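You operate a simulated robot arm through the tools that you are given. There is no shell and no other tool. Be economical: measure what you need, move in short steps, check, and stop when the job is done.

The job below is to be done with a simulated robot arm. You get a single attempt, and the scene is never put back.

Task
Seat the green-ring cup in bore two, set the block to eighty and stir the powder in once it steams.
Fine: stir till no grit shows; rod back in its block.
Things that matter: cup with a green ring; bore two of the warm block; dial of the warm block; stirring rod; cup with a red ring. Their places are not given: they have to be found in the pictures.

Only the result counts: the job must be done as asked and must still hold three seconds after the hand-in. Knocking over, shifting, dropping, spilling or breaking anything else fails it.

Robot
A 7-joint arm with a two-finger parallel gripper, fixed in place. Base frame: the origin is at the foot of the arm, x ahead of it, y to its left, z up; the work surface is at about z = 0. Readings come in m, rad, newtons and seconds.
With the tool pointing down near the work surface it reaches from about 0.24 to 0.62 m from the base axis. Its first joint turns from -1.152 to 1.152 rad. Payload 2.6 kg.
The TCP is the grasp point between the finger pads, 0.03 m short of the fingertips. In the tool frame z runs along the fingers and y along their closing line. Largest opening 0.094 m; finger width 0.028, thickness 0.01; the body of the gripper, 0.05 by 0.096 m, starts 0.055 m behind the TCP.
Orientation is told as [roll, pitch, yaw] about the base's x, y, z axes, in that order, counted from this pose: with the fingers straight down and closing along the base's y, the tool's x points along the base's -x, its y along +y and its z along -z.

Tools
- The arm moves only by the tool drive_tool. Its argument "increments" is a list of rows, each a list of 3 entries, a list of its own where there are three numbers: the shift along the tool's x, y, z in mm, then the turn, a rotation vector about the tool's x, y, z in rad, then the closure in counts, from 0 (fully open) to 255 (shut). In form: [[[tx, ty, tz], [ax, ay, az], fingers], ...]. A call has 1 to 10 rows; each row is the pose to reach, as a shift and turn from the pose commanded when the call began, along the tool's axes at that moment. A row lasts 0.2 s, in which the tool goes at most 0.05 m and 0.15 rad; a call with a longer step from one row to the next is refused whole, and so is a gripper value outside its range. A pose out of reach is approached as far as the arm can. The call stops where the force on the tool passes 40 N (or 10 N more than at its start, if that is more) or the arm is blocked; 0.2 s more then pass. The fingers move at their own pace (about 0.072 m/s each) and stop on an object; they squeeze with about 40 N. The grip force told is the motor's: it shows also when the fingers shut on nothing. Time passes only in rows, and 0.2 s behind the last, so rows that repeat a pose let the fingers close. It gives the time, the measured TCP pose, the force on the tool (base axes), the opening and the grip force at its end, in the units of the frame above (readings bear some noise).
- Cameras (640 x 400 px; columns grow to the right, rows downward): "scene" is fixed at [0.0332, 0.4148, 0.598]; the picture's right is [-0.79, -0.62, 0.00], its down [-0.27, 0.34, -0.90] and it looks along [0.56, -0.71, -0.43] (base axes); focal length 351 px, centre (320, 200). "wrist" rides on the gripper at [-0.037, 0, -0.058] in the tool frame; the picture's right is [0.00, -1.00, 0.00], its down [0.97, 0.00, -0.24] and it looks along [0.24, 0.00, 0.97] (tool axes); focal length 218 px, centre (320, 200).
- capture(camera): a new picture of that camera. It takes no simulated time.
- probe_pixels(camera, pixels): for up to 12 pixels [column, row] of the newest picture of that camera ("zoom" is the newest enlarged one), the place [x, y, z] in the base frame of the surface seen there, good to about 0.003 m, but the place of the scene camera against the robot may be out by one fixed shift of up to 0.025 m in any direction. It takes no simulated time.
- close_up(camera, box): a new picture of the part [left, top, right, bottom] of that camera's present view, enlarged. It takes no simulated time.
- sign_off(): hands the job in; it is judged then, once.

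Keep the steps short. Do not move on a guess: measure, check each grasp and each placing, and mend mistakes. In all there are 80 turns and 54 pictures (those below and enlarged ones count). Leave the gripper open and the arm clear of the work at the hand-in unless told otherwise, and finish with a single line.

The tools are called after "Request:" as name(argument=value, ...) on one line, values as JSON. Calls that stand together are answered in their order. drive_tool: Moves the arm, as the interface text tells. Its arguments: {"type":"object","properties":{"increments":{"type":"array","items":{"type":"array"}}},"required":["increments"]} The other tools are called the same way: capture (camera) takes a picture; probe_pixels (camera, pixels) gives the place of the surface under pixels of a picture; close_up (camera, box) takes an enlarged picture of a part of a camera's view; sign_off () hands the job in.

At the start:

```text
clock: 0.0
tool_pos: [0.2943, -0.0337, 0.4547]
tcp_rot: [-0.001, 0.001, 0.0]
wrist_force: [-0.5, -0.1, 0.7]
gripper_width: 0.0942
gripper_force: 0.2
```

scene: 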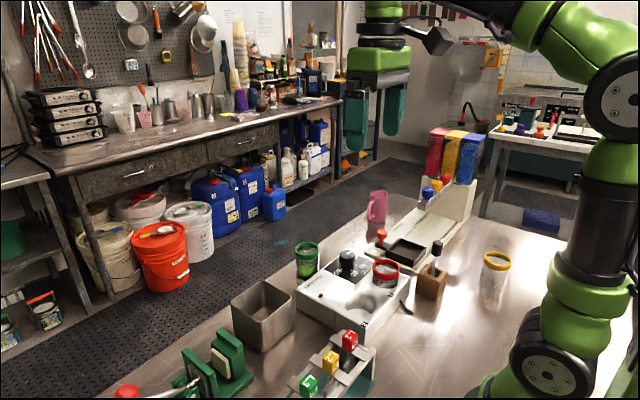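
wrist: 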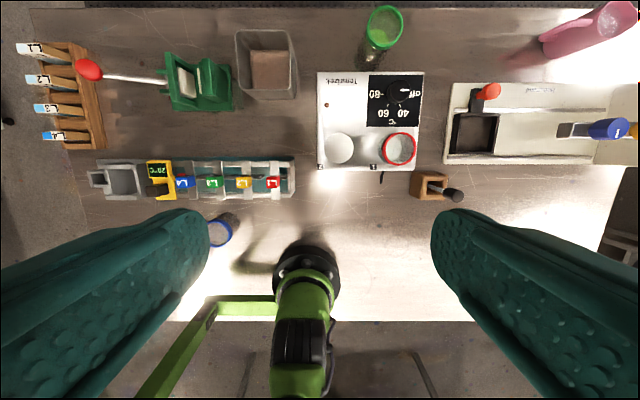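

I see the warm block near wrist pixel (370,120), the green cup at (383,28), the red cup in the right-hand bore and the rod block at (435,187). I'll enlarge these.

Request:
close_up(camera="wrist", box=[300, 0, 480, 210])

Request:
close_up(camera="scene", box=[270, 220, 530, 383])

```text
1.90 times, centred on (390, 105) of wrist
```

zoom: 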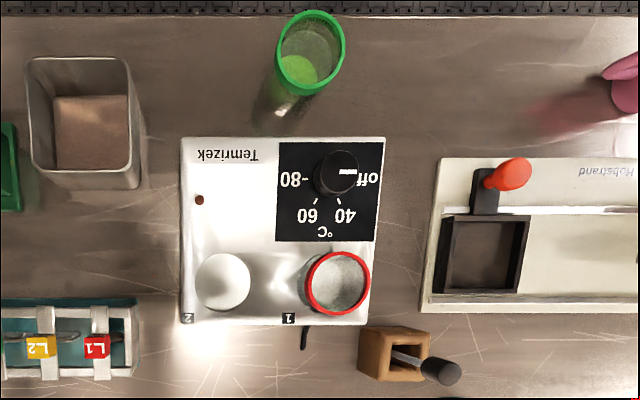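

```text
2.45 times, centred on (400, 302) of scene
```

zoom: 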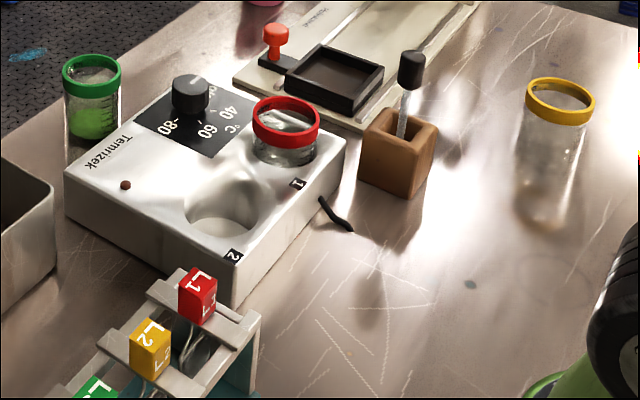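

Bore 2 is the empty left bore in the wrist view, and the dial points to "off". Next I'll probe the places in the wrist view, using a fresh zoom.

Request:
close_up(camera="wrist", box=[310, 0, 470, 105])

Request:
probe_pixels(camera="wrist", pixels=[[341, 149], [328, 149], [354, 149], [341, 136], [341, 161], [384, 149], [412, 149], [319, 73], [422, 73], [320, 169], [415, 169], [455, 195]])

```text
3.81 times, centred on (390, 52) of wrist
```

zoom: 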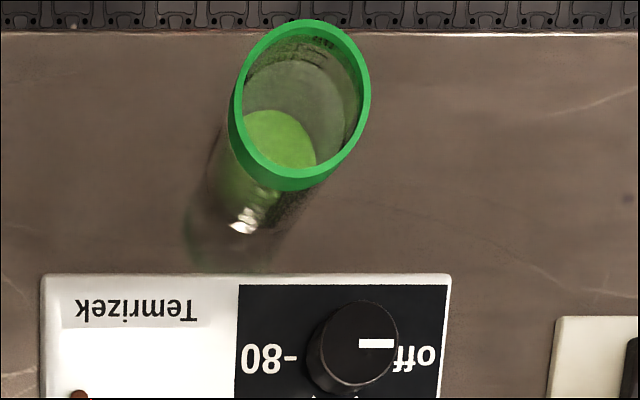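

```text
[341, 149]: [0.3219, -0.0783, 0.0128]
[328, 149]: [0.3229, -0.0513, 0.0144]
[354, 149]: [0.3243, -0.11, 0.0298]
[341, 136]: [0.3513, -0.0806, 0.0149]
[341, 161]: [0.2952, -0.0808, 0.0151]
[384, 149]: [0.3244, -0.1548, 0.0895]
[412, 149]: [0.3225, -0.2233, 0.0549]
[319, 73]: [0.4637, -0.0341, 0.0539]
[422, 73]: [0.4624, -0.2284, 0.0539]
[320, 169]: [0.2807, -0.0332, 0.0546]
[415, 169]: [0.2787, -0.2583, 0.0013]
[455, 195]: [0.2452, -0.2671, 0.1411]
```

Bore floor is at about z 0.014 and the block top at 0.054. Next I'll probe the green cup's rim, its contents and the dial in the zoom.

Request:
probe_pixels(camera="zoom", pixels=[[241, 110], [366, 95], [307, 25], [292, 178], [280, 140], [310, 80], [365, 320], [362, 343], [392, 343], [345, 366], [208, 262], [325, 345]])

```text
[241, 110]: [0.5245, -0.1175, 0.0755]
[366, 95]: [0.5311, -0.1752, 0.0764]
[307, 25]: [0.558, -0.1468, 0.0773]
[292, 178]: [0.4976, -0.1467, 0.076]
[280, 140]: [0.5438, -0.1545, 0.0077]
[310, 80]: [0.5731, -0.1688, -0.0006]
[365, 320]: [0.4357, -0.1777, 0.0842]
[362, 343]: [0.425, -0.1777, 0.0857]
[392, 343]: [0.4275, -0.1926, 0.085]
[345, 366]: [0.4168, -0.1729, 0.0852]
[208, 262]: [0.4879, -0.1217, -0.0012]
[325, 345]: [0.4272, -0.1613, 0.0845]
```

Green cup: centre about (0.528, -0.147), rim at z 0.076. Knob: about (0.426, -0.176), top at 0.085. I'll move to a closer viewpoint over the block to measure the bores, dial marks and rod.

Request:
drive_tool(increments=[[[-21, -19, 31], [0, 0, 0], 0], [[-42, -38, 62], [0, 0, 0], 0], [[-63, -57, 93], [0, 0, 0], 0], [[-84, -77, 124], [0, 0, 0], 0], [[-106, -96, 155], [0, 0, 0], 0]])

Request:
capture(camera="wrist")

```text
clock: 1.2
tool_pos: [0.3976, -0.1323, 0.302]
tcp_rot: [-0.001, -0.001, 0.0]
wrist_force: [0.8, 0.0, 0.0]
gripper_width: 0.094
gripper_force: 0.1
```

```text
48 pictures are left
```

wrist: 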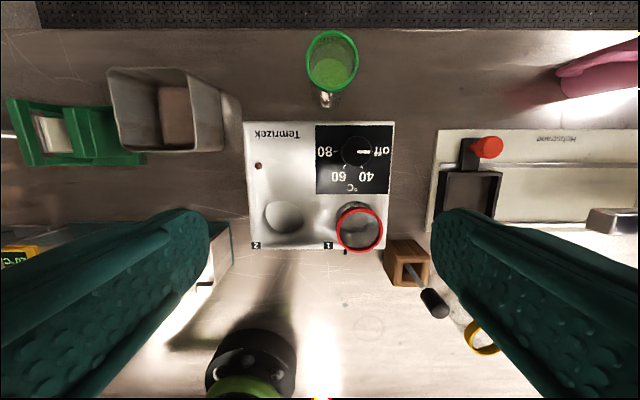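

Good view. I'll enlarge the block with its dial and bores, then probe.

Request:
close_up(camera="wrist", box=[236, 110, 396, 260])

```text
2.67 times, centred on (316, 185) of wrist
```

zoom: 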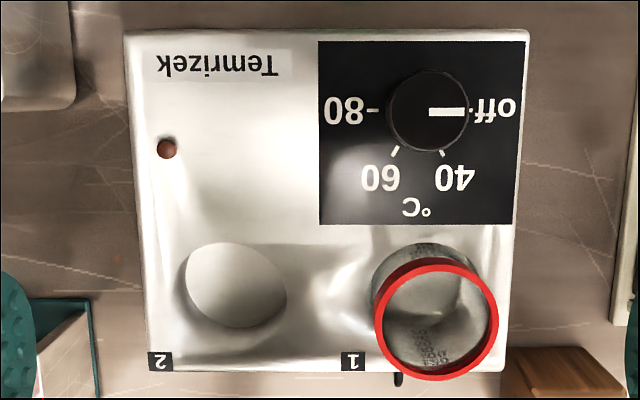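

Now I'll probe along the edges of bore 2 and around the dial and its ticks.

Request:
probe_pixels(camera="zoom", pixels=[[177, 290], [184, 290], [192, 290], [282, 290], [290, 290], [298, 290], [235, 236], [235, 246], [235, 325], [235, 335], [235, 345], [235, 355]])

Request:
probe_pixels(camera="zoom", pixels=[[375, 110], [475, 110], [396, 150], [440, 155], [390, 110], [468, 110], [427, 72], [428, 148], [427, 110], [378, 320], [494, 320], [434, 374]])

```text
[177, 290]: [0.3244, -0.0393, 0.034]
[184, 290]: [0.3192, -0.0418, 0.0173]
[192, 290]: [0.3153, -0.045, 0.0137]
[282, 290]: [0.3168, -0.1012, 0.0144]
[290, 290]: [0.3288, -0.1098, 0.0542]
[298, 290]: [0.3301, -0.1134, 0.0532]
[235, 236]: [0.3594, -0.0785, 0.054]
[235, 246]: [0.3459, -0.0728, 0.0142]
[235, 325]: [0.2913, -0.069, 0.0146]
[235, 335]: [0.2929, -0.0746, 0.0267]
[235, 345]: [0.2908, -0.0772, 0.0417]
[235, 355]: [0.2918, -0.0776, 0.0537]
```

```text
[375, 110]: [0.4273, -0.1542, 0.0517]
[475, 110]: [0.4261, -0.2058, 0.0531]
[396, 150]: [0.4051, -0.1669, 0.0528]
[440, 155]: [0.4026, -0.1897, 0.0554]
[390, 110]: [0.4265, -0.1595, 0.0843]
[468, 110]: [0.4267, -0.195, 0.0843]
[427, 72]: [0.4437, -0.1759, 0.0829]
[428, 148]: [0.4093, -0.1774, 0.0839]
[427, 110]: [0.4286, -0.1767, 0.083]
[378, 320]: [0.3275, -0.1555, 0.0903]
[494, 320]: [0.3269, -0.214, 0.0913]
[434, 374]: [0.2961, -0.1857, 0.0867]
```

Bore 2 centre is about (0.325, -0.076). Dial centre is about (0.4265, -0.177), and going from off to 80 is a half-turn clockwise through 40 and 60. Next I'll move above the green cup to z≈0.14.

Request:
drive_tool(increments=[[[-32, -4, 10], [0, 0, 0], 0], [[-64, -8, 50], [0, 0, 0], 0], [[-97, -12, 90], [0, 0, 0], 0], [[-129, -15, 125], [0, 0, 0], 0], [[-129, -15, 160], [0, 0, 0], 0], [[-129, -15, 160], [0, 0, 0], 0]])

Request:
capture(camera="wrist")

```text
refused: row 2 steps farther than a row can; nothing moved
```

```text
46 pictures are left
```

wrist: 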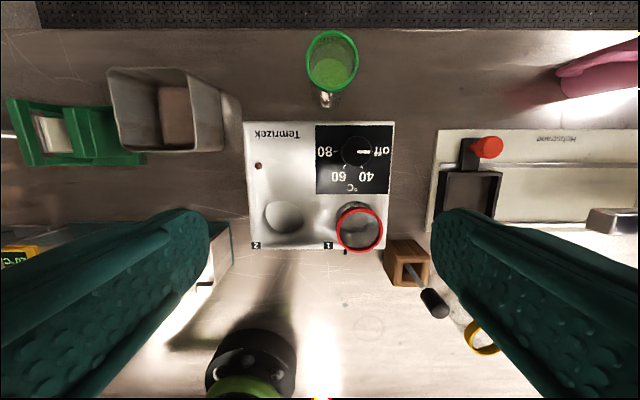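

One step was too long, so I'll split it more finely.

Request:
drive_tool(increments=[[[-32, -4, 25], [0, 0, 0], 0], [[-64, -8, 55], [0, 0, 0], 0], [[-97, -12, 85], [0, 0, 0], 0], [[-129, -15, 115], [0, 0, 0], 0], [[-129, -15, 140], [0, 0, 0], 0], [[-129, -15, 160], [0, 0, 0], 0], [[-129, -15, 160], [0, 0, 0], 0]])

Request:
capture(camera="wrist")

```text
clock: 2.8
tool_pos: [0.5276, -0.1443, 0.1393]
tcp_rot: [-0.001, 0.0, -0.001]
wrist_force: [-0.9, 0.0, 0.1]
gripper_width: 0.094
gripper_force: 0.0
```

```text
45 pictures are left
```

wrist: 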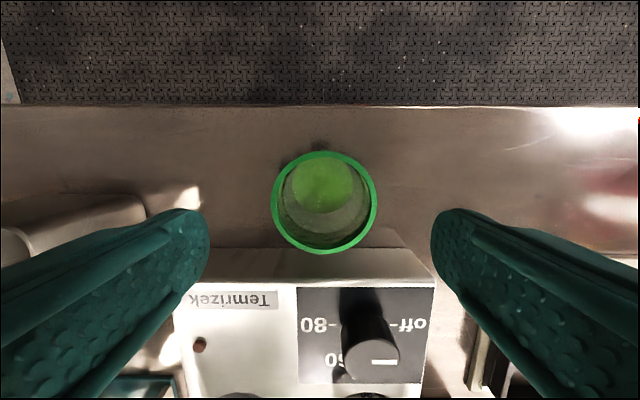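

The cup is centred between the fingers. I'll check the rim points and the nearby tin.

Request:
probe_pixels(camera="wrist", pixels=[[274, 200], [374, 200], [324, 154], [324, 250], [140, 205], [322, 185]])

```text
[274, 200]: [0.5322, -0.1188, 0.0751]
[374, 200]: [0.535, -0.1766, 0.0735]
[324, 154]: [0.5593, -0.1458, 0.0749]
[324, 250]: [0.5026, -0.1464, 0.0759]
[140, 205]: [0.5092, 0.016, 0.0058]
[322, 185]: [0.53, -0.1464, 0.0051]
```

The cup is at (0.530, -0.147). I'll descend to z 0.074 and close.

Request:
drive_tool(increments=[[[-2, -2, 25], [0, 0, 0], 0], [[-2, -2, 50], [0, 0, 0], 0], [[-2, -2, 65], [0, 0, 0], 0], [[-2, -2, 65], [0, 0, 0], 0], [[-2, -2, 65], [0, 0, 0], 100], [[-2, -2, 65], [0, 0, 0], 130], [[-2, -2, 65], [0, 0, 0], 160], [[-2, -2, 65], [0, 0, 0], 160]])

```text
clock: 4.6
tool_pos: [0.5309, -0.1464, 0.0741]
tcp_rot: [0.001, -0.001, 0.001]
wrist_force: [0.1, 0.7, 0.4]
gripper_width: 0.0597
gripper_force: 40.1
```

The grip reads 0.0597 m at 40 N, so the cup is held. I'll lift slowly by 110 mm.

Request:
drive_tool(increments=[[[0, 0, -8], [0, 0, 0], 160], [[0, 0, -22], [0, 0, 0], 160], [[0, 0, -40], [0, 0, 0], 160], [[0, 0, -58], [0, 0, 0], 160], [[0, 0, -76], [0, 0, 0], 160], [[0, 0, -94], [0, 0, 0], 160], [[0, 0, -106], [0, 0, 0], 160], [[0, 0, -110], [0, 0, 0], 160]])

Request:
capture(camera="scene")

```text
clock: 6.4
tool_pos: [0.5298, -0.1467, 0.1844]
tcp_rot: [-0.001, 0.0, -0.002]
wrist_force: [0.4, 0.5, -2.2]
gripper_width: 0.0597
gripper_force: 40.6
```

```text
44 pictures are left
```

scene: 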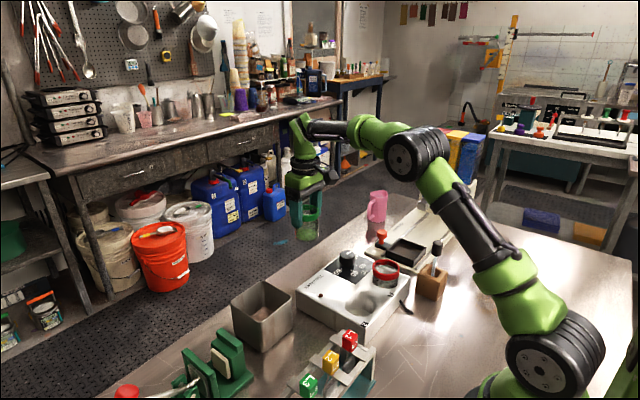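

The cup is lifted upright. I'll carry it smoothly over bore 2, +205 mm along tool x and +71 mm along tool y.

Request:
drive_tool(increments=[[[8, 3, 0], [0, 0, 0], 160], [[28, 10, 0], [0, 0, 0], 160], [[55, 19, 0], [0, 0, 0], 160], [[85, 29, 0], [0, 0, 0], 160], [[115, 40, 0], [0, 0, 0], 160], [[145, 50, 0], [0, 0, 0], 160], [[172, 60, 0], [0, 0, 0], 160], [[192, 66, 0], [0, 0, 0], 160], [[202, 70, 0], [0, 0, 0], 160], [[205, 71, 0], [0, 0, 0], 160]])

Request:
capture(camera="wrist")

Request:
close_up(camera="scene", box=[270, 180, 470, 340])

```text
clock: 8.6
tool_pos: [0.3265, -0.0768, 0.184]
tcp_rot: [0.002, 0.001, 0.0]
wrist_force: [0.4, -0.6, -1.9]
gripper_width: 0.0594
gripper_force: 39.6
```

```text
43 pictures are left
```

wrist: 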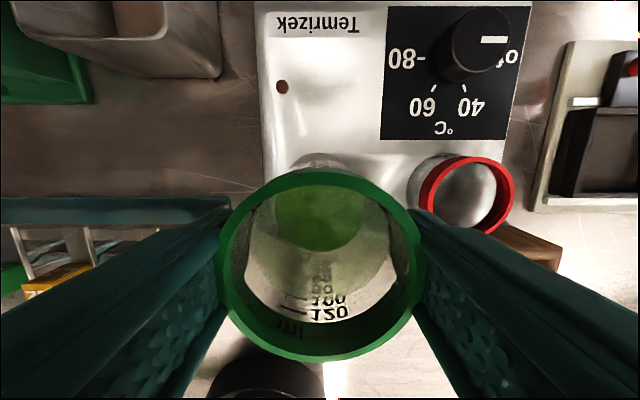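

```text
2.50 times, centred on (370, 260) of scene
```

zoom: 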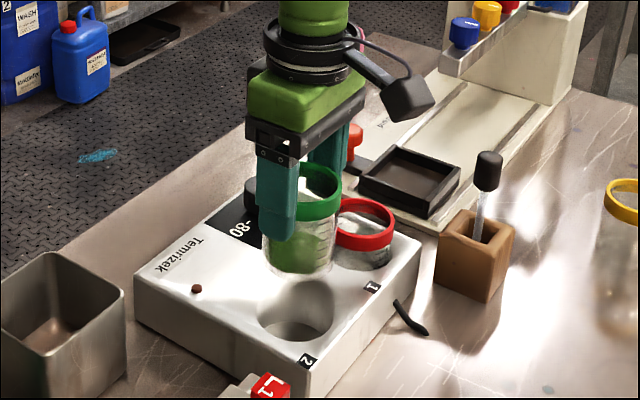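

The cup is centred over bore 2. Before lowering, I'll check clearance to the L1 rack at left (pixels 100-225, row 205) and the bore's far edge.

Request:
probe_pixels(camera="wrist", pixels=[[220, 202], [215, 215], [100, 215], [90, 235], [320, 150], [320, 160], [432, 190], [418, 205]])

Request:
close_up(camera="scene", box=[330, 250, 430, 340])

```text
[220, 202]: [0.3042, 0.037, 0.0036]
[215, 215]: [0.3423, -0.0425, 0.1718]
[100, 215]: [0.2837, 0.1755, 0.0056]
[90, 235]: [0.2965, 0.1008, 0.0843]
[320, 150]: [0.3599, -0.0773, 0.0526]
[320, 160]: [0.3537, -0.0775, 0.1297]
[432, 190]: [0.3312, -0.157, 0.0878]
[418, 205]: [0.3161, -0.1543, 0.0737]
```

```text
4.44 times, centred on (380, 295) of scene
```

zoom: 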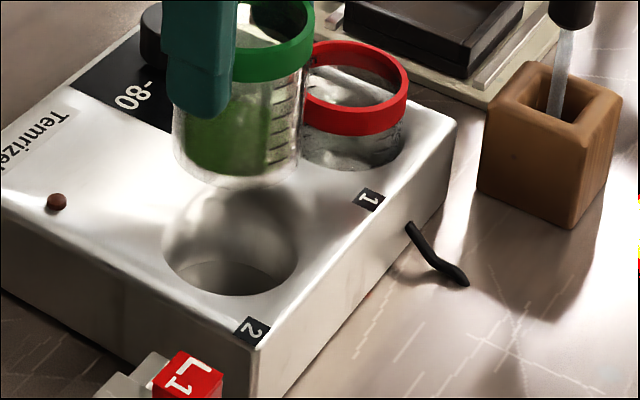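

The path is clear. I'll lower the cup slowly by 96 mm to the seated height.

Request:
drive_tool(increments=[[[1, 1, 15], [0, 0, 0], 160], [[1, 1, 35], [0, 0, 0], 160], [[1, 1, 50], [0, 0, 0], 160], [[1, 1, 62], [0, 0, 0], 160], [[1, 1, 72], [0, 0, 0], 160], [[1, 1, 80], [0, 0, 0], 160], [[1, 1, 87], [0, 0, 0], 160], [[1, 1, 92], [0, 0, 0], 160], [[1, 1, 95], [0, 0, 0], 160]])

Request:
close_up(camera="scene", box=[330, 250, 430, 340])

```text
clock: 10.6
tool_pos: [0.3252, -0.0746, 0.09]
tcp_rot: [-0.001, 0.001, 0.0]
wrist_force: [0.3, 0.6, -3.4]
gripper_width: 0.0593
gripper_force: 39.9
```

```text
4.44 times, centred on (380, 295) of scene
```

zoom: 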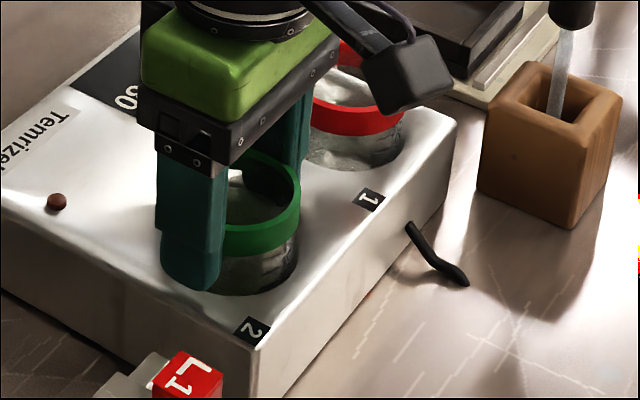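

It's in the bore, about 1-2 mm off the floor. I'll lower in 1 mm steps until the force shows contact.

Request:
drive_tool(increments=[[[0, 0, 1], [0, 0, 0], 160], [[0, 0, 1.5], [0, 0, 0], 160], [[0, 0, 2], [0, 0, 0], 160]])

```text
clock: 11.4
tool_pos: [0.3236, -0.074, 0.0881]
tcp_rot: [-0.001, -0.001, 0.001]
wrist_force: [0.0, -0.1, -2.5]
gripper_width: 0.0594
gripper_force: 39.6
```

Request:
drive_tool(increments=[[[0, 0, 0.7], [0, 0, 0], 160], [[0, 0, 1.4], [0, 0, 0], 160], [[0, 0, 1.4], [0, 0, 0], 160]])

```text
clock: 12.2
tool_pos: [0.3256, -0.0745, 0.0857]
tcp_rot: [0.002, 0.0, -0.001]
wrist_force: [-7.5, 2.7, 23.8]
gripper_width: 0.0596
gripper_force: 40.1
```

There is contact at 24 N, so the cup is on the floor. I'll ease back 0.7 mm and open.

Request:
drive_tool(increments=[[[0, 0, -0.7], [0, 0, 0], 160], [[0, 0, -0.7], [0, 0, 0], 70], [[0, 0, -0.7], [0, 0, 0], 0], [[0, 0, -0.7], [0, 0, 0], 0], [[0, 0, -15], [0, 0, 0], 0], [[0, 0, -50], [0, 0, 0], 0], [[0, 0, -95], [0, 0, 0], 0], [[0, 0, -135], [0, 0, 0], 0]])

Request:
capture(camera="wrist")

Request:
close_up(camera="scene", box=[330, 250, 430, 340])

```text
clock: 14.0
tool_pos: [0.3253, -0.0754, 0.2213]
tcp_rot: [0.001, 0.0, -0.001]
wrist_force: [0.7, 0.9, 0.7]
gripper_width: 0.0943
gripper_force: 0.1
```

```text
39 pictures are left
```

wrist: 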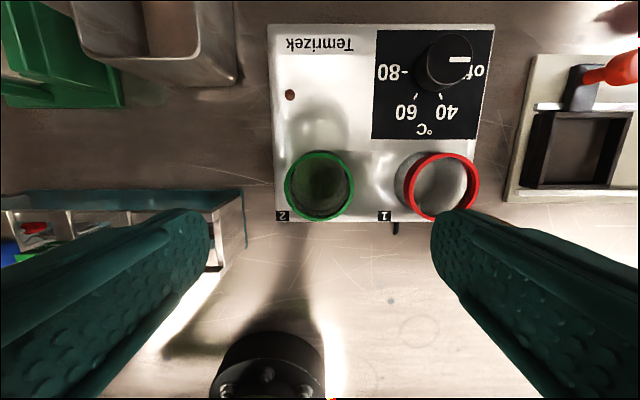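

```text
4.44 times, centred on (380, 295) of scene
```

zoom: 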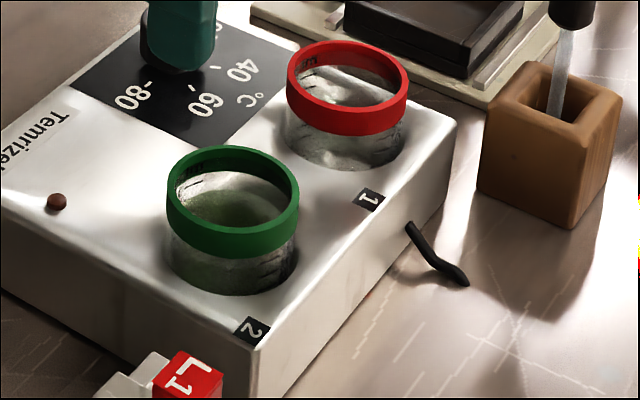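

The green cup is seated in bore 2. Next, the dial: I'll move over (0.4265, -0.177) while turning the tool -90°, so a +180° turn stays within range.

Request:
drive_tool(increments=[[[-10, -10, 0], [0, 0, -0.15], 0], [[-20, -20, 0], [0, 0, -0.3], 0], [[-30, -30, 0], [0, 0, -0.45], 0], [[-40, -40, 0], [0, 0, -0.6], 0], [[-50, -50, 5], [0, 0, -0.75], 0], [[-60, -60, 10], [0, 0, -0.9], 0], [[-70, -70, 15], [0, 0, -1.05], 0], [[-80, -80, 20], [0, 0, -1.2], 0], [[-90, -90, 30], [0, 0, -1.35], 0], [[-101, -102, 45], [0, 0, -1.5], 0]])

Request:
drive_tool(increments=[[[0, 0, 0], [0, 0, -0.07], 0], [[0, 0, 0], [0, 0, -0.07], 0]])

Request:
capture(camera="wrist")

```text
clock: 16.2
tool_pos: [0.4263, -0.1761, 0.177]
tcp_rot: [0.001, -0.001, 1.503]
wrist_force: [0.6, -0.3, -0.5]
gripper_width: 0.094
gripper_force: 0.0
```

```text
clock: 16.8
tool_pos: [0.4258, -0.1766, 0.1762]
tcp_rot: [0.0, 0.002, 1.572]
wrist_force: [0.2, -0.3, -0.3]
gripper_width: 0.094
gripper_force: 0.1
```

```text
37 pictures are left
```

wrist: 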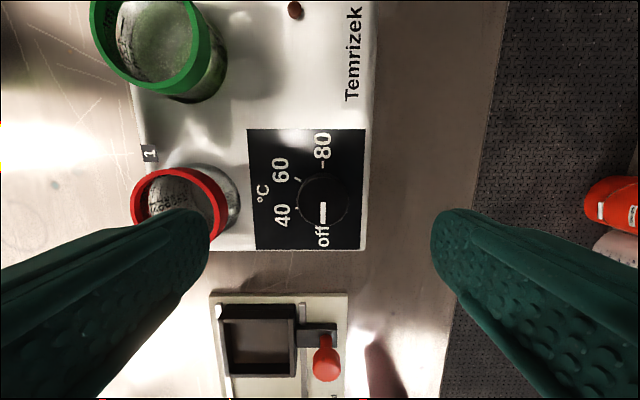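

The knob is centred at (322,199). I'll narrow the fingers, descend to z≈0.088 and grip it.

Request:
probe_pixels(camera="wrist", pixels=[[300, 197], [346, 197], [322, 176], [322, 222]])

Request:
drive_tool(increments=[[[0, 0, 0], [0, 0, 0], 90], [[0, 0, 0], [0, 0, 0], 90], [[0, 0, 30], [0, 0, 0], 90], [[0, 0, 60], [0, 0, 0], 90], [[0, 0, 80], [0, 0, 0], 90], [[0, 0, 87], [0, 0, 0], 90], [[0, 0, 87], [0, 0, 0], 90]])

```text
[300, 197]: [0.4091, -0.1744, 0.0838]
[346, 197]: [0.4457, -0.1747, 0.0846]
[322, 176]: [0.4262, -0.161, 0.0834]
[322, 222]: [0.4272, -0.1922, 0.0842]
```

```text
clock: 18.4
tool_pos: [0.4263, -0.1773, 0.0896]
tcp_rot: [0.0, 0.0, 1.57]
wrist_force: [0.3, -0.5, -0.3]
gripper_width: 0.0609
gripper_force: 0.0
```

I'm at z 0.0896 with no contact. I'll close on the knob.

Request:
drive_tool(increments=[[[0, 0, 0], [0, 0, 0], 140], [[0, 0, 0], [0, 0, 0], 180], [[0, 0, 0], [0, 0, 0], 220], [[0, 0, 0], [0, 0, 0], 220]])

```text
clock: 19.4
tool_pos: [0.4276, -0.1767, 0.0883]
tcp_rot: [-0.004, 0.002, 1.575]
wrist_force: [26.8, -3.8, -11.5]
gripper_width: 0.0375
gripper_force: 44.5
```

The knob is gripped (0.0375 m), but a 27 N side load shows an offset of about 1 mm. I'll shift 1.2 mm toward +x (tool -y) to relieve it.

Request:
drive_tool(increments=[[[0, -0.6, 0], [0, 0, 0], 220], [[0, -1.2, 0], [0, 0, 0], 220]])

```text
clock: 20.0
tool_pos: [0.428, -0.1766, 0.0892]
tcp_rot: [-0.003, 0.0, 1.573]
wrist_force: [23.6, 0.5, -9.4]
gripper_width: 0.0376
gripper_force: 45.1
```

Request:
drive_tool(increments=[[[0, -1.5, 0], [0, 0, 0], 220], [[0, -3, 0], [0, 0, 0], 220]])

```text
clock: 20.6
tool_pos: [0.4288, -0.1772, 0.0896]
tcp_rot: [0.005, -0.001, 1.564]
wrist_force: [-12.6, 8.2, 9.9]
gripper_width: 0.0374
gripper_force: 44.4
```

It slightly overshot (-12.6 N). I'll go back 1 mm and begin the turn with three 0.15 rad steps as a test.

Request:
drive_tool(increments=[[[0, 1, 0], [0, 0, 0], 220], [[0, 1, 0], [0, 0, 0.1], 220], [[0, 1, 0], [0, 0, 0.25], 220], [[0, 1, 0], [0, 0, 0.4], 220]])

Request:
capture(camera="wrist")

```text
clock: 21.6
tool_pos: [0.4287, -0.1762, 0.0883]
tcp_rot: [0.002, 0.001, 1.167]
wrist_force: [-18.6, 6.9, 19.2]
gripper_width: 0.0377
gripper_force: 44.6
```

```text
36 pictures are left
```

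wrist: 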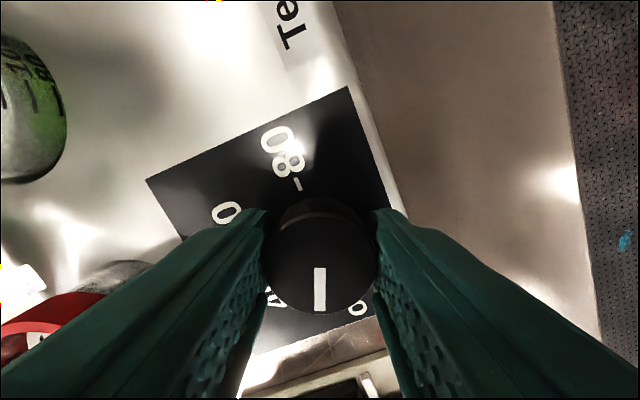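

The marker turns with the gripper. I'll shift 1 mm to ease the side load and continue turning.

Request:
drive_tool(increments=[[[0, 1, -0.5], [0, 0, 0.0], 220], [[0, 1, -0.5], [0, 0, 0.15], 220], [[0, 1, -0.5], [0, 0, 0.3], 220], [[0, 1, -0.5], [0, 0, 0.45], 220], [[0, 1, -0.5], [0, 0, 0.6], 220], [[0, 1, -0.5], [0, 0, 0.75], 220], [[0, 1, -0.5], [0, 0, 0.9], 220], [[0, 1, -0.5], [0, 0, 1.05], 220], [[0, 1, -0.5], [0, 0, 1.2], 220]])

```text
clock: 23.6
tool_pos: [0.4289, -0.1769, 0.0889]
tcp_rot: [-0.004, -0.004, -0.031]
wrist_force: [22.0, -17.8, -9.2]
gripper_width: 0.0375
gripper_force: 44.7
```

The dial is halfway. I'll shift about 0.7 mm each way to relieve the load and continue.

Request:
drive_tool(increments=[[[-0.7, -0.6, 0.2], [0, 0, 0.0], 220], [[-0.7, -0.6, 0.2], [0, 0, 0.15], 220], [[-0.7, -0.6, 0.2], [0, 0, 0.3], 220], [[-0.7, -0.6, 0.2], [0, 0, 0.45], 220], [[-0.7, -0.6, 0.2], [0, 0, 0.6], 220], [[-0.7, -0.6, 0.2], [0, 0, 0.75], 220], [[-0.7, -0.6, 0.2], [0, 0, 0.9], 220], [[-0.7, -0.6, 0.2], [0, 0, 1.05], 220], [[-0.7, -0.6, 0.2], [0, 0, 1.2], 220]])

Request:
capture(camera="wrist")

```text
clock: 25.6
tool_pos: [0.4278, -0.1782, 0.0902]
tcp_rot: [0.003, -0.009, -1.23]
wrist_force: [14.0, -24.5, -3.0]
gripper_width: 0.0377
gripper_force: 44.8
```

```text
35 pictures are left
```

wrist: 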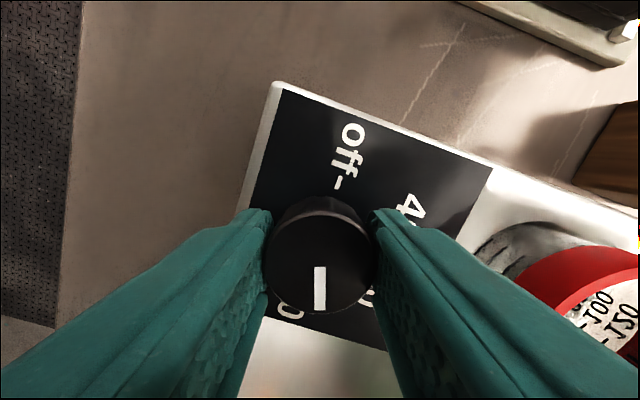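

The marker still follows. The remaining turn is 0.34 rad to reach 80.

Request:
drive_tool(increments=[[[-0.9, 0.1, 0], [0, 0, 0.0], 220], [[-0.9, 0.1, 0], [0, 0, 0.12], 220], [[-0.9, 0.1, 0], [0, 0, 0.24], 220], [[-0.9, 0.1, 0], [0, 0, 0.341], 220], [[-0.9, 0.1, 0], [0, 0, 0.341], 220]])

Request:
close_up(camera="scene", box=[310, 230, 410, 300])

```text
clock: 26.8
tool_pos: [0.4287, -0.1789, 0.0887]
tcp_rot: [-0.003, -0.002, -1.573]
wrist_force: [-14.5, -13.3, 15.6]
gripper_width: 0.0374
gripper_force: 45.1
```

```text
5.71 times, centred on (360, 265) of scene
```

zoom: 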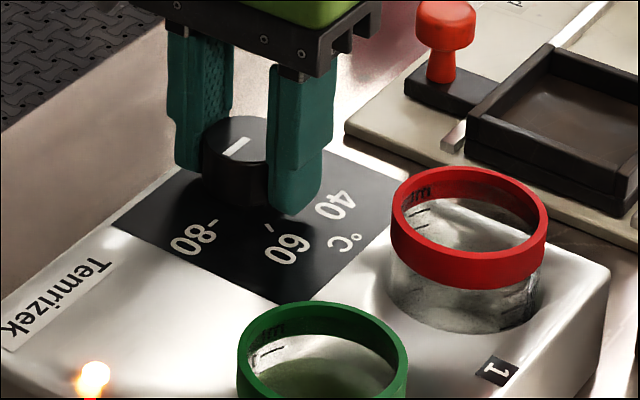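

The marker points at 80 and the lamp is lit. I'll release by opening partly and rise.

Request:
drive_tool(increments=[[[0, 0, 0], [0, 0, 0], 150], [[0, 0, 0], [0, 0, 0], 90], [[0, 0, 0], [0, 0, 0], 90], [[0, 0, -20], [0, 0, 0], 90], [[0, 0, -60], [0, 0, 0], 90], [[0, 0, -105], [0, 0, 0], 60], [[0, 0, -150], [0, 0, 0], 60]])

Request:
capture(camera="wrist")

```text
clock: 28.4
tool_pos: [0.4295, -0.1783, 0.2412]
tcp_rot: [0.0, 0.0, -1.571]
wrist_force: [0.3, 0.1, -0.3]
gripper_width: 0.0719
gripper_force: 0.1
```

```text
33 pictures are left
```

wrist: 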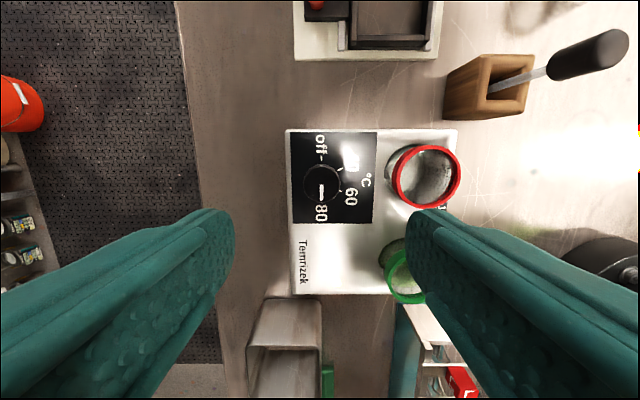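

The dial stands at 80. Next I'll measure the rod, whose handle is at (590,55) and block at (487,88).

Request:
close_up(camera="wrist", box=[436, 10, 640, 138])

Request:
close_up(camera="scene", box=[400, 230, 470, 310])

```text
3.12 times, centred on (538, 74) of wrist
```

zoom: 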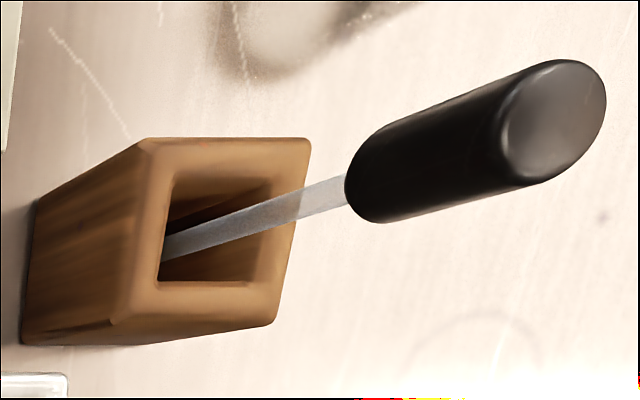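

```text
5.00 times, centred on (435, 270) of scene
```

zoom: 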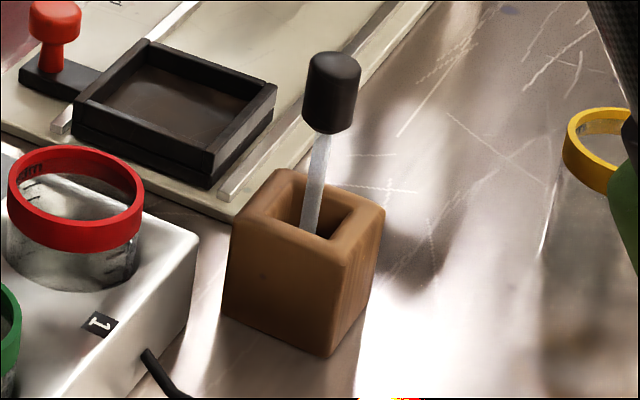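

I'll probe the rod handle, shaft and block corners in the wrist picture.

Request:
probe_pixels(camera="wrist", pixels=[[613, 48], [600, 39], [628, 46], [606, 64], [560, 65], [550, 72], [539, 76], [509, 83], [491, 88], [488, 58], [529, 57], [521, 110]])

Request:
probe_pixels(camera="zoom", pixels=[[333, 65], [330, 125], [318, 170], [310, 215], [270, 177], [380, 210], [340, 258], [238, 225], [100, 155], [330, 95]])

```text
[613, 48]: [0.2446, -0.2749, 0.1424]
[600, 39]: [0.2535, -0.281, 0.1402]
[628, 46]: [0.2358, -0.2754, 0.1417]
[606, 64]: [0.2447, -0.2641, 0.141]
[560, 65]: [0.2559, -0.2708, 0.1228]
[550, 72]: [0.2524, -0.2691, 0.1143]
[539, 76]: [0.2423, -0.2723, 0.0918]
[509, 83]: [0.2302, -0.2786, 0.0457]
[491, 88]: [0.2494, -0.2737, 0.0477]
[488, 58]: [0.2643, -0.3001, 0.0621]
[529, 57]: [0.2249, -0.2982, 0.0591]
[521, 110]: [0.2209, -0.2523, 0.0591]
```

```text
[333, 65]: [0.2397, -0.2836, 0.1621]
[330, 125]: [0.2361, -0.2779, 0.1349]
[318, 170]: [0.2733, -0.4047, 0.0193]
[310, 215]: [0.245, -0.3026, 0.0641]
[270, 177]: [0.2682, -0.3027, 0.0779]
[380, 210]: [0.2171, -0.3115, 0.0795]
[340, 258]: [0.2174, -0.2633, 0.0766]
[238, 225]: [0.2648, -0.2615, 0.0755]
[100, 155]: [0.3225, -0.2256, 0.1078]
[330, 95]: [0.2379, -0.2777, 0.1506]
```

The rod stands nearly vertical: handle top at (0.2447, -0.273, 0.1415), block top at z 0.06. I'll move above it at a safe height while turning the tool back to yaw 0 and opening the fingers.

Request:
drive_tool(increments=[[[-9, -18, 0], [0, 0, -0.15], 0], [[-19, -37, 0], [0, 0, -0.3], 0], [[-28, -55, 0], [0, 0, -0.45], 0], [[-38, -74, 0], [0, 0, -0.6], 0], [[-47, -92, 0], [0, 0, -0.75], 0], [[-57, -111, 0], [0, 0, -0.9], 0], [[-66, -129, 0], [0, 0, -1.05], 0], [[-76, -148, 0], [0, 0, -1.2], 0], [[-85, -166, 0], [0, 0, -1.35], 0], [[-95, -185, 0], [0, 0, -1.5], 0]])

Request:
drive_tool(increments=[[[0, 0, 0], [0, 0, -0.071], 0], [[0, 0, 0], [0, 0, -0.071], 0]])

Request:
capture(camera="wrist")

```text
clock: 30.6
tool_pos: [0.2446, -0.2742, 0.238]
tcp_rot: [0.0, 0.0, -0.069]
wrist_force: [0.5, 0.2, -0.3]
gripper_width: 0.0941
gripper_force: 0.0
```

```text
clock: 31.2
tool_pos: [0.2444, -0.2736, 0.2396]
tcp_rot: [0.001, 0.0, 0.001]
wrist_force: [0.0, -0.3, 0.0]
gripper_width: 0.0938
gripper_force: 0.0
```

```text
30 pictures are left
```

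wrist: 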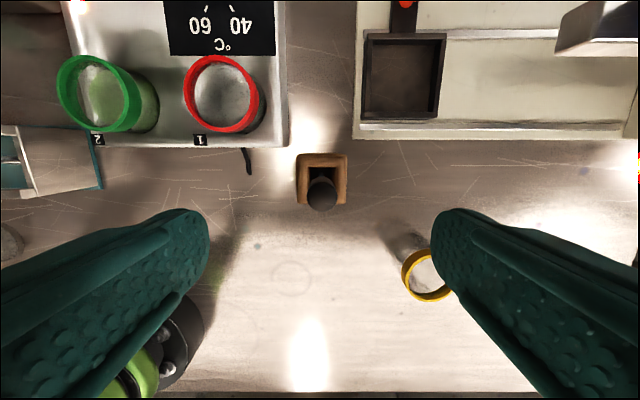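

The handle is centred at (322,193). I'll narrow the fingers and check its top and the yellow cup.

Request:
probe_pixels(camera="wrist", pixels=[[322, 197], [309, 195], [335, 195], [322, 208], [322, 178], [425, 258], [412, 270]])

Request:
drive_tool(increments=[[[0, 0, 25], [0, 0, 0], 110], [[0, 0, 50], [0, 0, 0], 110], [[0, 0, 60], [0, 0, 0], 110]])

Request:
close_up(camera="wrist", box=[240, 120, 400, 250])

```text
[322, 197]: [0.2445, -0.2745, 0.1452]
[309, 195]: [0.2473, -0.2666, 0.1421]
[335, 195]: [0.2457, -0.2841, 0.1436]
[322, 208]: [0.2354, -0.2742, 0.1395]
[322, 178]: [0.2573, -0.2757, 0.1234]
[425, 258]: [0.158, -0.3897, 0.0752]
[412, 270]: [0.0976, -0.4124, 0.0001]
```

```text
clock: 32.0
tool_pos: [0.2435, -0.2738, 0.1782]
tcp_rot: [-0.001, 0.0, 0.001]
wrist_force: [0.0, -0.5, -0.4]
gripper_width: 0.0537
gripper_force: 0.1
```

```text
3.08 times, centred on (320, 185) of wrist
```

zoom: 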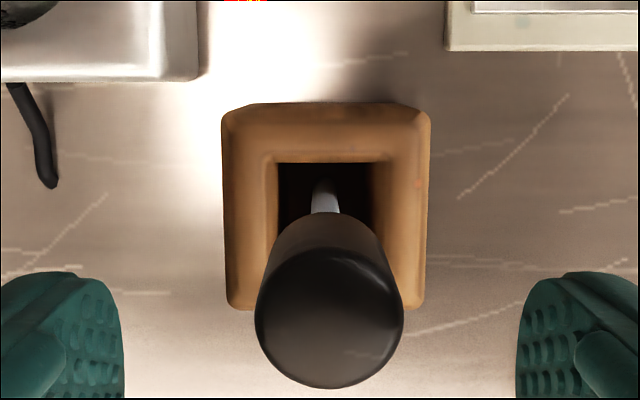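

I'll descend to z≈0.128 on the handle and close.

Request:
drive_tool(increments=[[[-2, -0.5, 20], [0, 0, 0], 110], [[-2, -0.5, 40], [0, 0, 0], 110], [[-2, -0.5, 50], [0, 0, 0], 110], [[-2, -0.5, 50], [0, 0, 0], 110], [[-2, -0.5, 50], [0, 0, 0], 180], [[-2, -0.5, 50], [0, 0, 0], 220], [[-2, -0.5, 50], [0, 0, 0], 245], [[-2, -0.5, 50], [0, 0, 0], 245]])

```text
clock: 33.8
tool_pos: [0.2458, -0.2738, 0.1286]
tcp_rot: [0.0, 0.001, -0.001]
wrist_force: [0.4, 0.3, -0.7]
gripper_width: 0.0217
gripper_force: 39.6
```

The handle is gripped (0.0217 m, 40 N). I'll lift straight up 130 mm.

Request:
drive_tool(increments=[[[0, 0, -8], [0, 0, 0], 245], [[0, 0, -25], [0, 0, 0], 245], [[0, 0, -45], [0, 0, 0], 245], [[0, 0, -68], [0, 0, 0], 245], [[0, 0, -92], [0, 0, 0], 245], [[0, 0, -115], [0, 0, 0], 245], [[0, 0, -128], [0, 0, 0], 245], [[0, 0, -130], [0, 0, 0], 245]])

Request:
capture(camera="scene")

```text
clock: 35.6
tool_pos: [0.2457, -0.2734, 0.2596]
tcp_rot: [0.002, -0.001, 0.0]
wrist_force: [-0.3, 0.5, -0.5]
gripper_width: 0.0212
gripper_force: 40.3
```

```text
28 pictures are left
```

scene: 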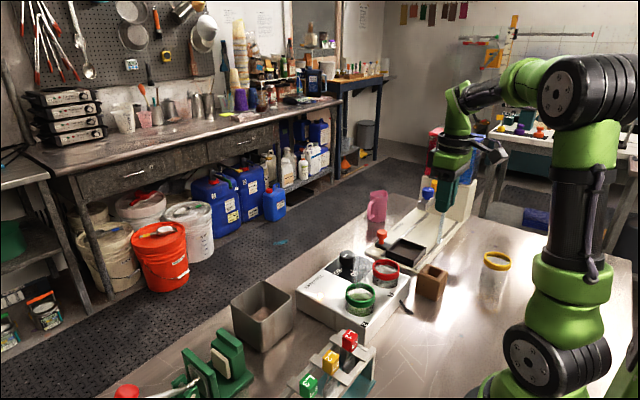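

I'll enlarge this to see the rod's length and whether there is steam yet.

Request:
close_up(camera="scene", box=[330, 150, 490, 320])

```text
2.35 times, centred on (410, 235) of scene
```

zoom: 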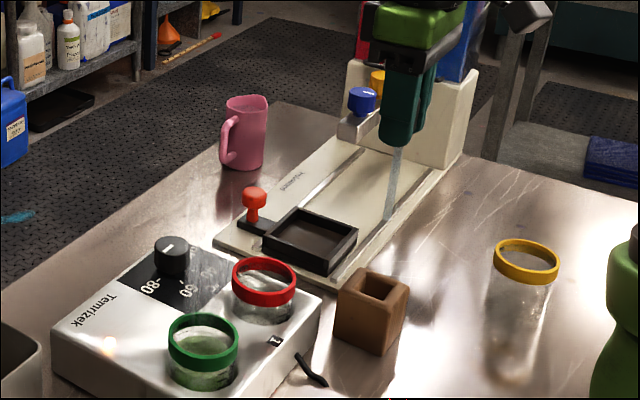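

No steam yet. I'll probe the rod's tip against a known reference to get its length.

Request:
probe_pixels(camera="zoom", pixels=[[387, 216], [390, 200], [394, 170], [396, 152], [372, 276], [204, 345], [267, 268]])

```text
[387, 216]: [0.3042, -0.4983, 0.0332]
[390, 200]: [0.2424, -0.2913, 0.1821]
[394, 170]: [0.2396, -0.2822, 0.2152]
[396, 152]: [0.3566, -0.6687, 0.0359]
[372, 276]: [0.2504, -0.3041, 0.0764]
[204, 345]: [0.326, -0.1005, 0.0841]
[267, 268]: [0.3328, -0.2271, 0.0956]
```

Tip is about 0.11 m below the TCP. I'll check in the wrist view that the rod hangs straight.

Request:
close_up(camera="wrist", box=[240, 100, 400, 330])

```text
1.74 times, centred on (320, 215) of wrist
```

zoom: 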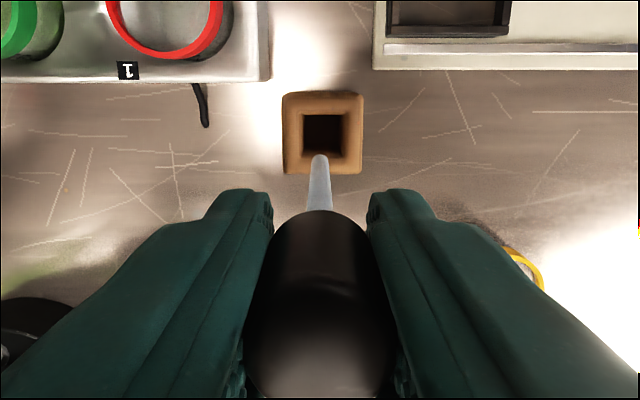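

Request:
probe_pixels(camera="zoom", pixels=[[320, 160], [320, 170], [320, 195], [320, 205]])

```text
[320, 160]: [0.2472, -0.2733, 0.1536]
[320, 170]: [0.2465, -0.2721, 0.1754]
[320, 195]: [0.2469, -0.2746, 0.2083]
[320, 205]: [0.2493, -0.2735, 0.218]
```

The rod is vertical with its tip at about z 0.148. I'll carry it over the green cup, staying high, and watch for steam.

Request:
drive_tool(increments=[[[-6, 15, 0], [0, 0, 0], 245], [[-18, 45, 0], [0, 0, 0], 245], [[-32, 80, 0], [0, 0, 0], 245], [[-46, 115, 0], [0, 0, 0], 245], [[-60, 150, 0], [0, 0, 0], 245], [[-72, 180, 0], [0, 0, 0], 245], [[-78, 194, 0], [0, 0, 0], 245], [[-79, 198, 0], [0, 0, 0], 245], [[-79, 198, 0], [0, 0, 0], 245]])

Request:
close_up(camera="wrist", box=[240, 70, 400, 230])

Request:
close_up(camera="scene", box=[310, 200, 430, 330])

```text
clock: 37.6
tool_pos: [0.3244, -0.0754, 0.259]
tcp_rot: [0.002, 0.0, 0.001]
wrist_force: [0.9, 1.0, -0.6]
gripper_width: 0.0217
gripper_force: 40.0
```

```text
2.50 times, centred on (320, 150) of wrist
```

zoom: 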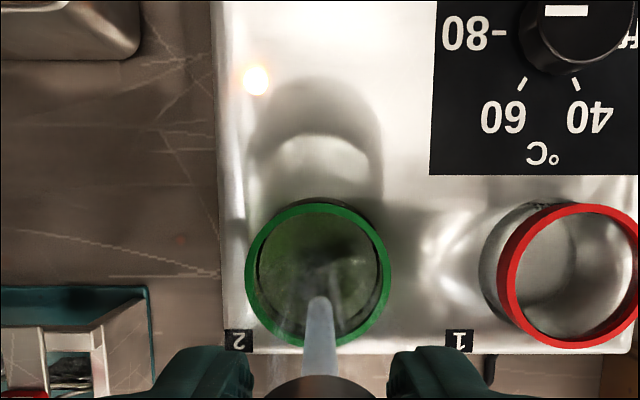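

```text
3.08 times, centred on (370, 265) of scene
```

zoom: 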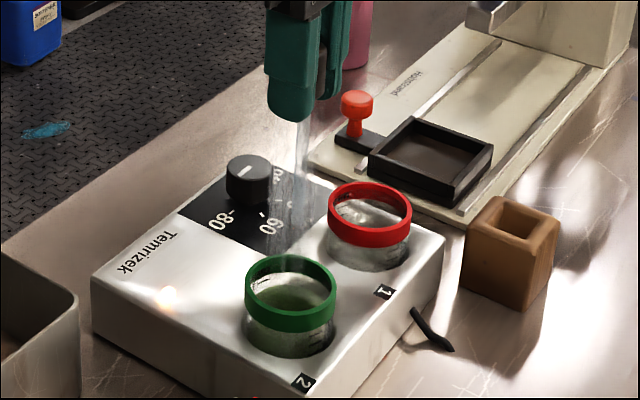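

There seems to be a faint wisp above the green cup. I'll wait 2 s and look again to be sure.

Request:
drive_tool(increments=[[[0, 0, 0], [0, 0, 0], 245], [[0, 0, 0], [0, 0, 0], 245], [[0, 0, 0], [0, 0, 0], 245], [[0, 0, 0], [0, 0, 0], 245], [[0, 0, 0], [0, 0, 0], 245], [[0, 0, 0], [0, 0, 0], 245], [[0, 0, 0], [0, 0, 0], 245], [[0, 0, 0], [0, 0, 0], 245], [[0, 0, 0], [0, 0, 0], 245], [[0, 0, 0], [0, 0, 0], 245]])

Request:
close_up(camera="scene", box=[310, 200, 430, 330])

Request:
close_up(camera="wrist", box=[280, 140, 360, 220])

```text
clock: 39.8
tool_pos: [0.3237, -0.0763, 0.2592]
tcp_rot: [0.002, 0.0, -0.001]
wrist_force: [0.1, -0.1, -0.3]
gripper_width: 0.0213
gripper_force: 40.3
```

```text
3.08 times, centred on (370, 265) of scene
```

zoom: 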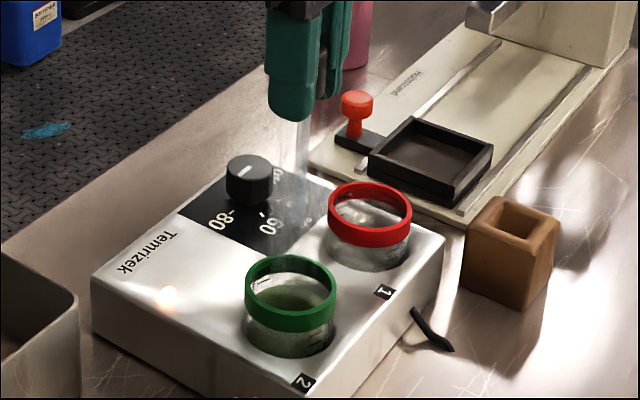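

```text
5.00 times, centred on (320, 180) of wrist
```

zoom: 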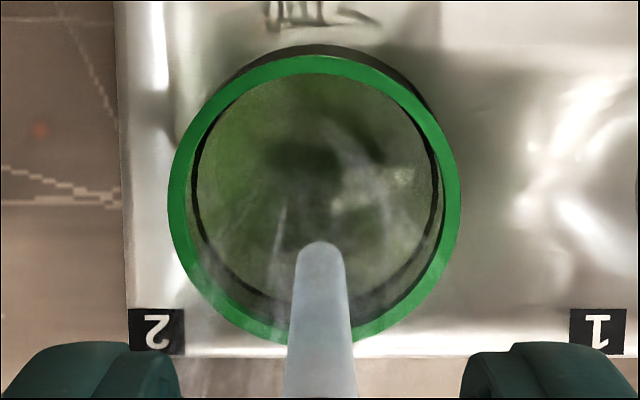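

Steam is clearly rising: wisps over the green cup in both views. Next I'll probe the rim (zoom) for its exact centre.

Request:
probe_pixels(camera="zoom", pixels=[[178, 195], [452, 195], [314, 66], [270, 332], [380, 325], [260, 130], [400, 180], [300, 250]])

```text
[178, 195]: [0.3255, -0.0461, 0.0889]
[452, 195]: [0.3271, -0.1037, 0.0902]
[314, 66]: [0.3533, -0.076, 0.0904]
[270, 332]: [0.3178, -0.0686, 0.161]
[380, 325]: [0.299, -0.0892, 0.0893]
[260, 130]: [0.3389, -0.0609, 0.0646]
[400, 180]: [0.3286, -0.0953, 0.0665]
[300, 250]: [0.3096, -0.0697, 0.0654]
```

The cup centre is (0.325, -0.075), and the rod is above it within 1 mm. I'll lower the rod into the cup, tip to z≈0.026.

Request:
drive_tool(increments=[[[-0.5, 0.5, 20], [0, 0, 0], 245], [[-0.5, 0.5, 45], [0, 0, 0], 245], [[-0.5, 0.5, 65], [0, 0, 0], 245], [[-0.5, 0.5, 80], [0, 0, 0], 245], [[-0.5, 0.5, 95], [0, 0, 0], 245], [[-0.5, 0.5, 108], [0, 0, 0], 245], [[-0.5, 0.5, 117], [0, 0, 0], 245], [[-0.5, 0.5, 122], [0, 0, 0], 245], [[-0.5, 0.5, 122], [0, 0, 0], 245]])

Request:
close_up(camera="scene", box=[310, 230, 430, 330])

```text
clock: 41.8
tool_pos: [0.327, -0.075, 0.1396]
tcp_rot: [0.0, -0.012, 0.001]
wrist_force: [3.5, 4.5, 37.0]
gripper_width: 0.0219
gripper_force: 39.8
```

```text
4.00 times, centred on (370, 280) of scene
```

zoom: 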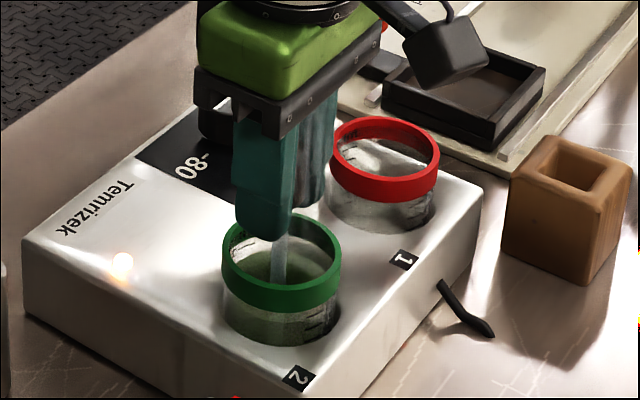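

The tip touched the cup floor (37 N). I'll raise 8 mm and check that the force clears.

Request:
drive_tool(increments=[[[0, 0, -4], [0, 0, 0], 245], [[0, 0, -8], [0, 0, 0], 245], [[0, 0, -8], [0, 0, 0], 245]])

```text
clock: 42.6
tool_pos: [0.3243, -0.0749, 0.1452]
tcp_rot: [-0.002, 0.001, 0.0]
wrist_force: [0.0, -0.8, -0.7]
gripper_width: 0.0216
gripper_force: 40.2
```

It's free now. I'll stir with a circle of 10 mm radius, starting and ending at the cup's centre.

Request:
drive_tool(increments=[[[10, 0, 0], [0, 0, 0], 245], [[7, 7, 0], [0, 0, 0], 245], [[0, 10, 0], [0, 0, 0], 245], [[-7, 7, 0], [0, 0, 0], 245], [[-10, 0, 0], [0, 0, 0], 245], [[-7, -7, 0], [0, 0, 0], 245], [[0, -10, 0], [0, 0, 0], 245], [[7, -7, 0], [0, 0, 0], 245], [[10, 0, 0], [0, 0, 0], 245], [[0, 0, 0], [0, 0, 0], 245]])

```text
clock: 44.8
tool_pos: [0.3243, -0.0738, 0.1449]
tcp_rot: [-0.001, 0.001, 0.0]
wrist_force: [0.4, -0.7, -0.5]
gripper_width: 0.0216
gripper_force: 40.1
```

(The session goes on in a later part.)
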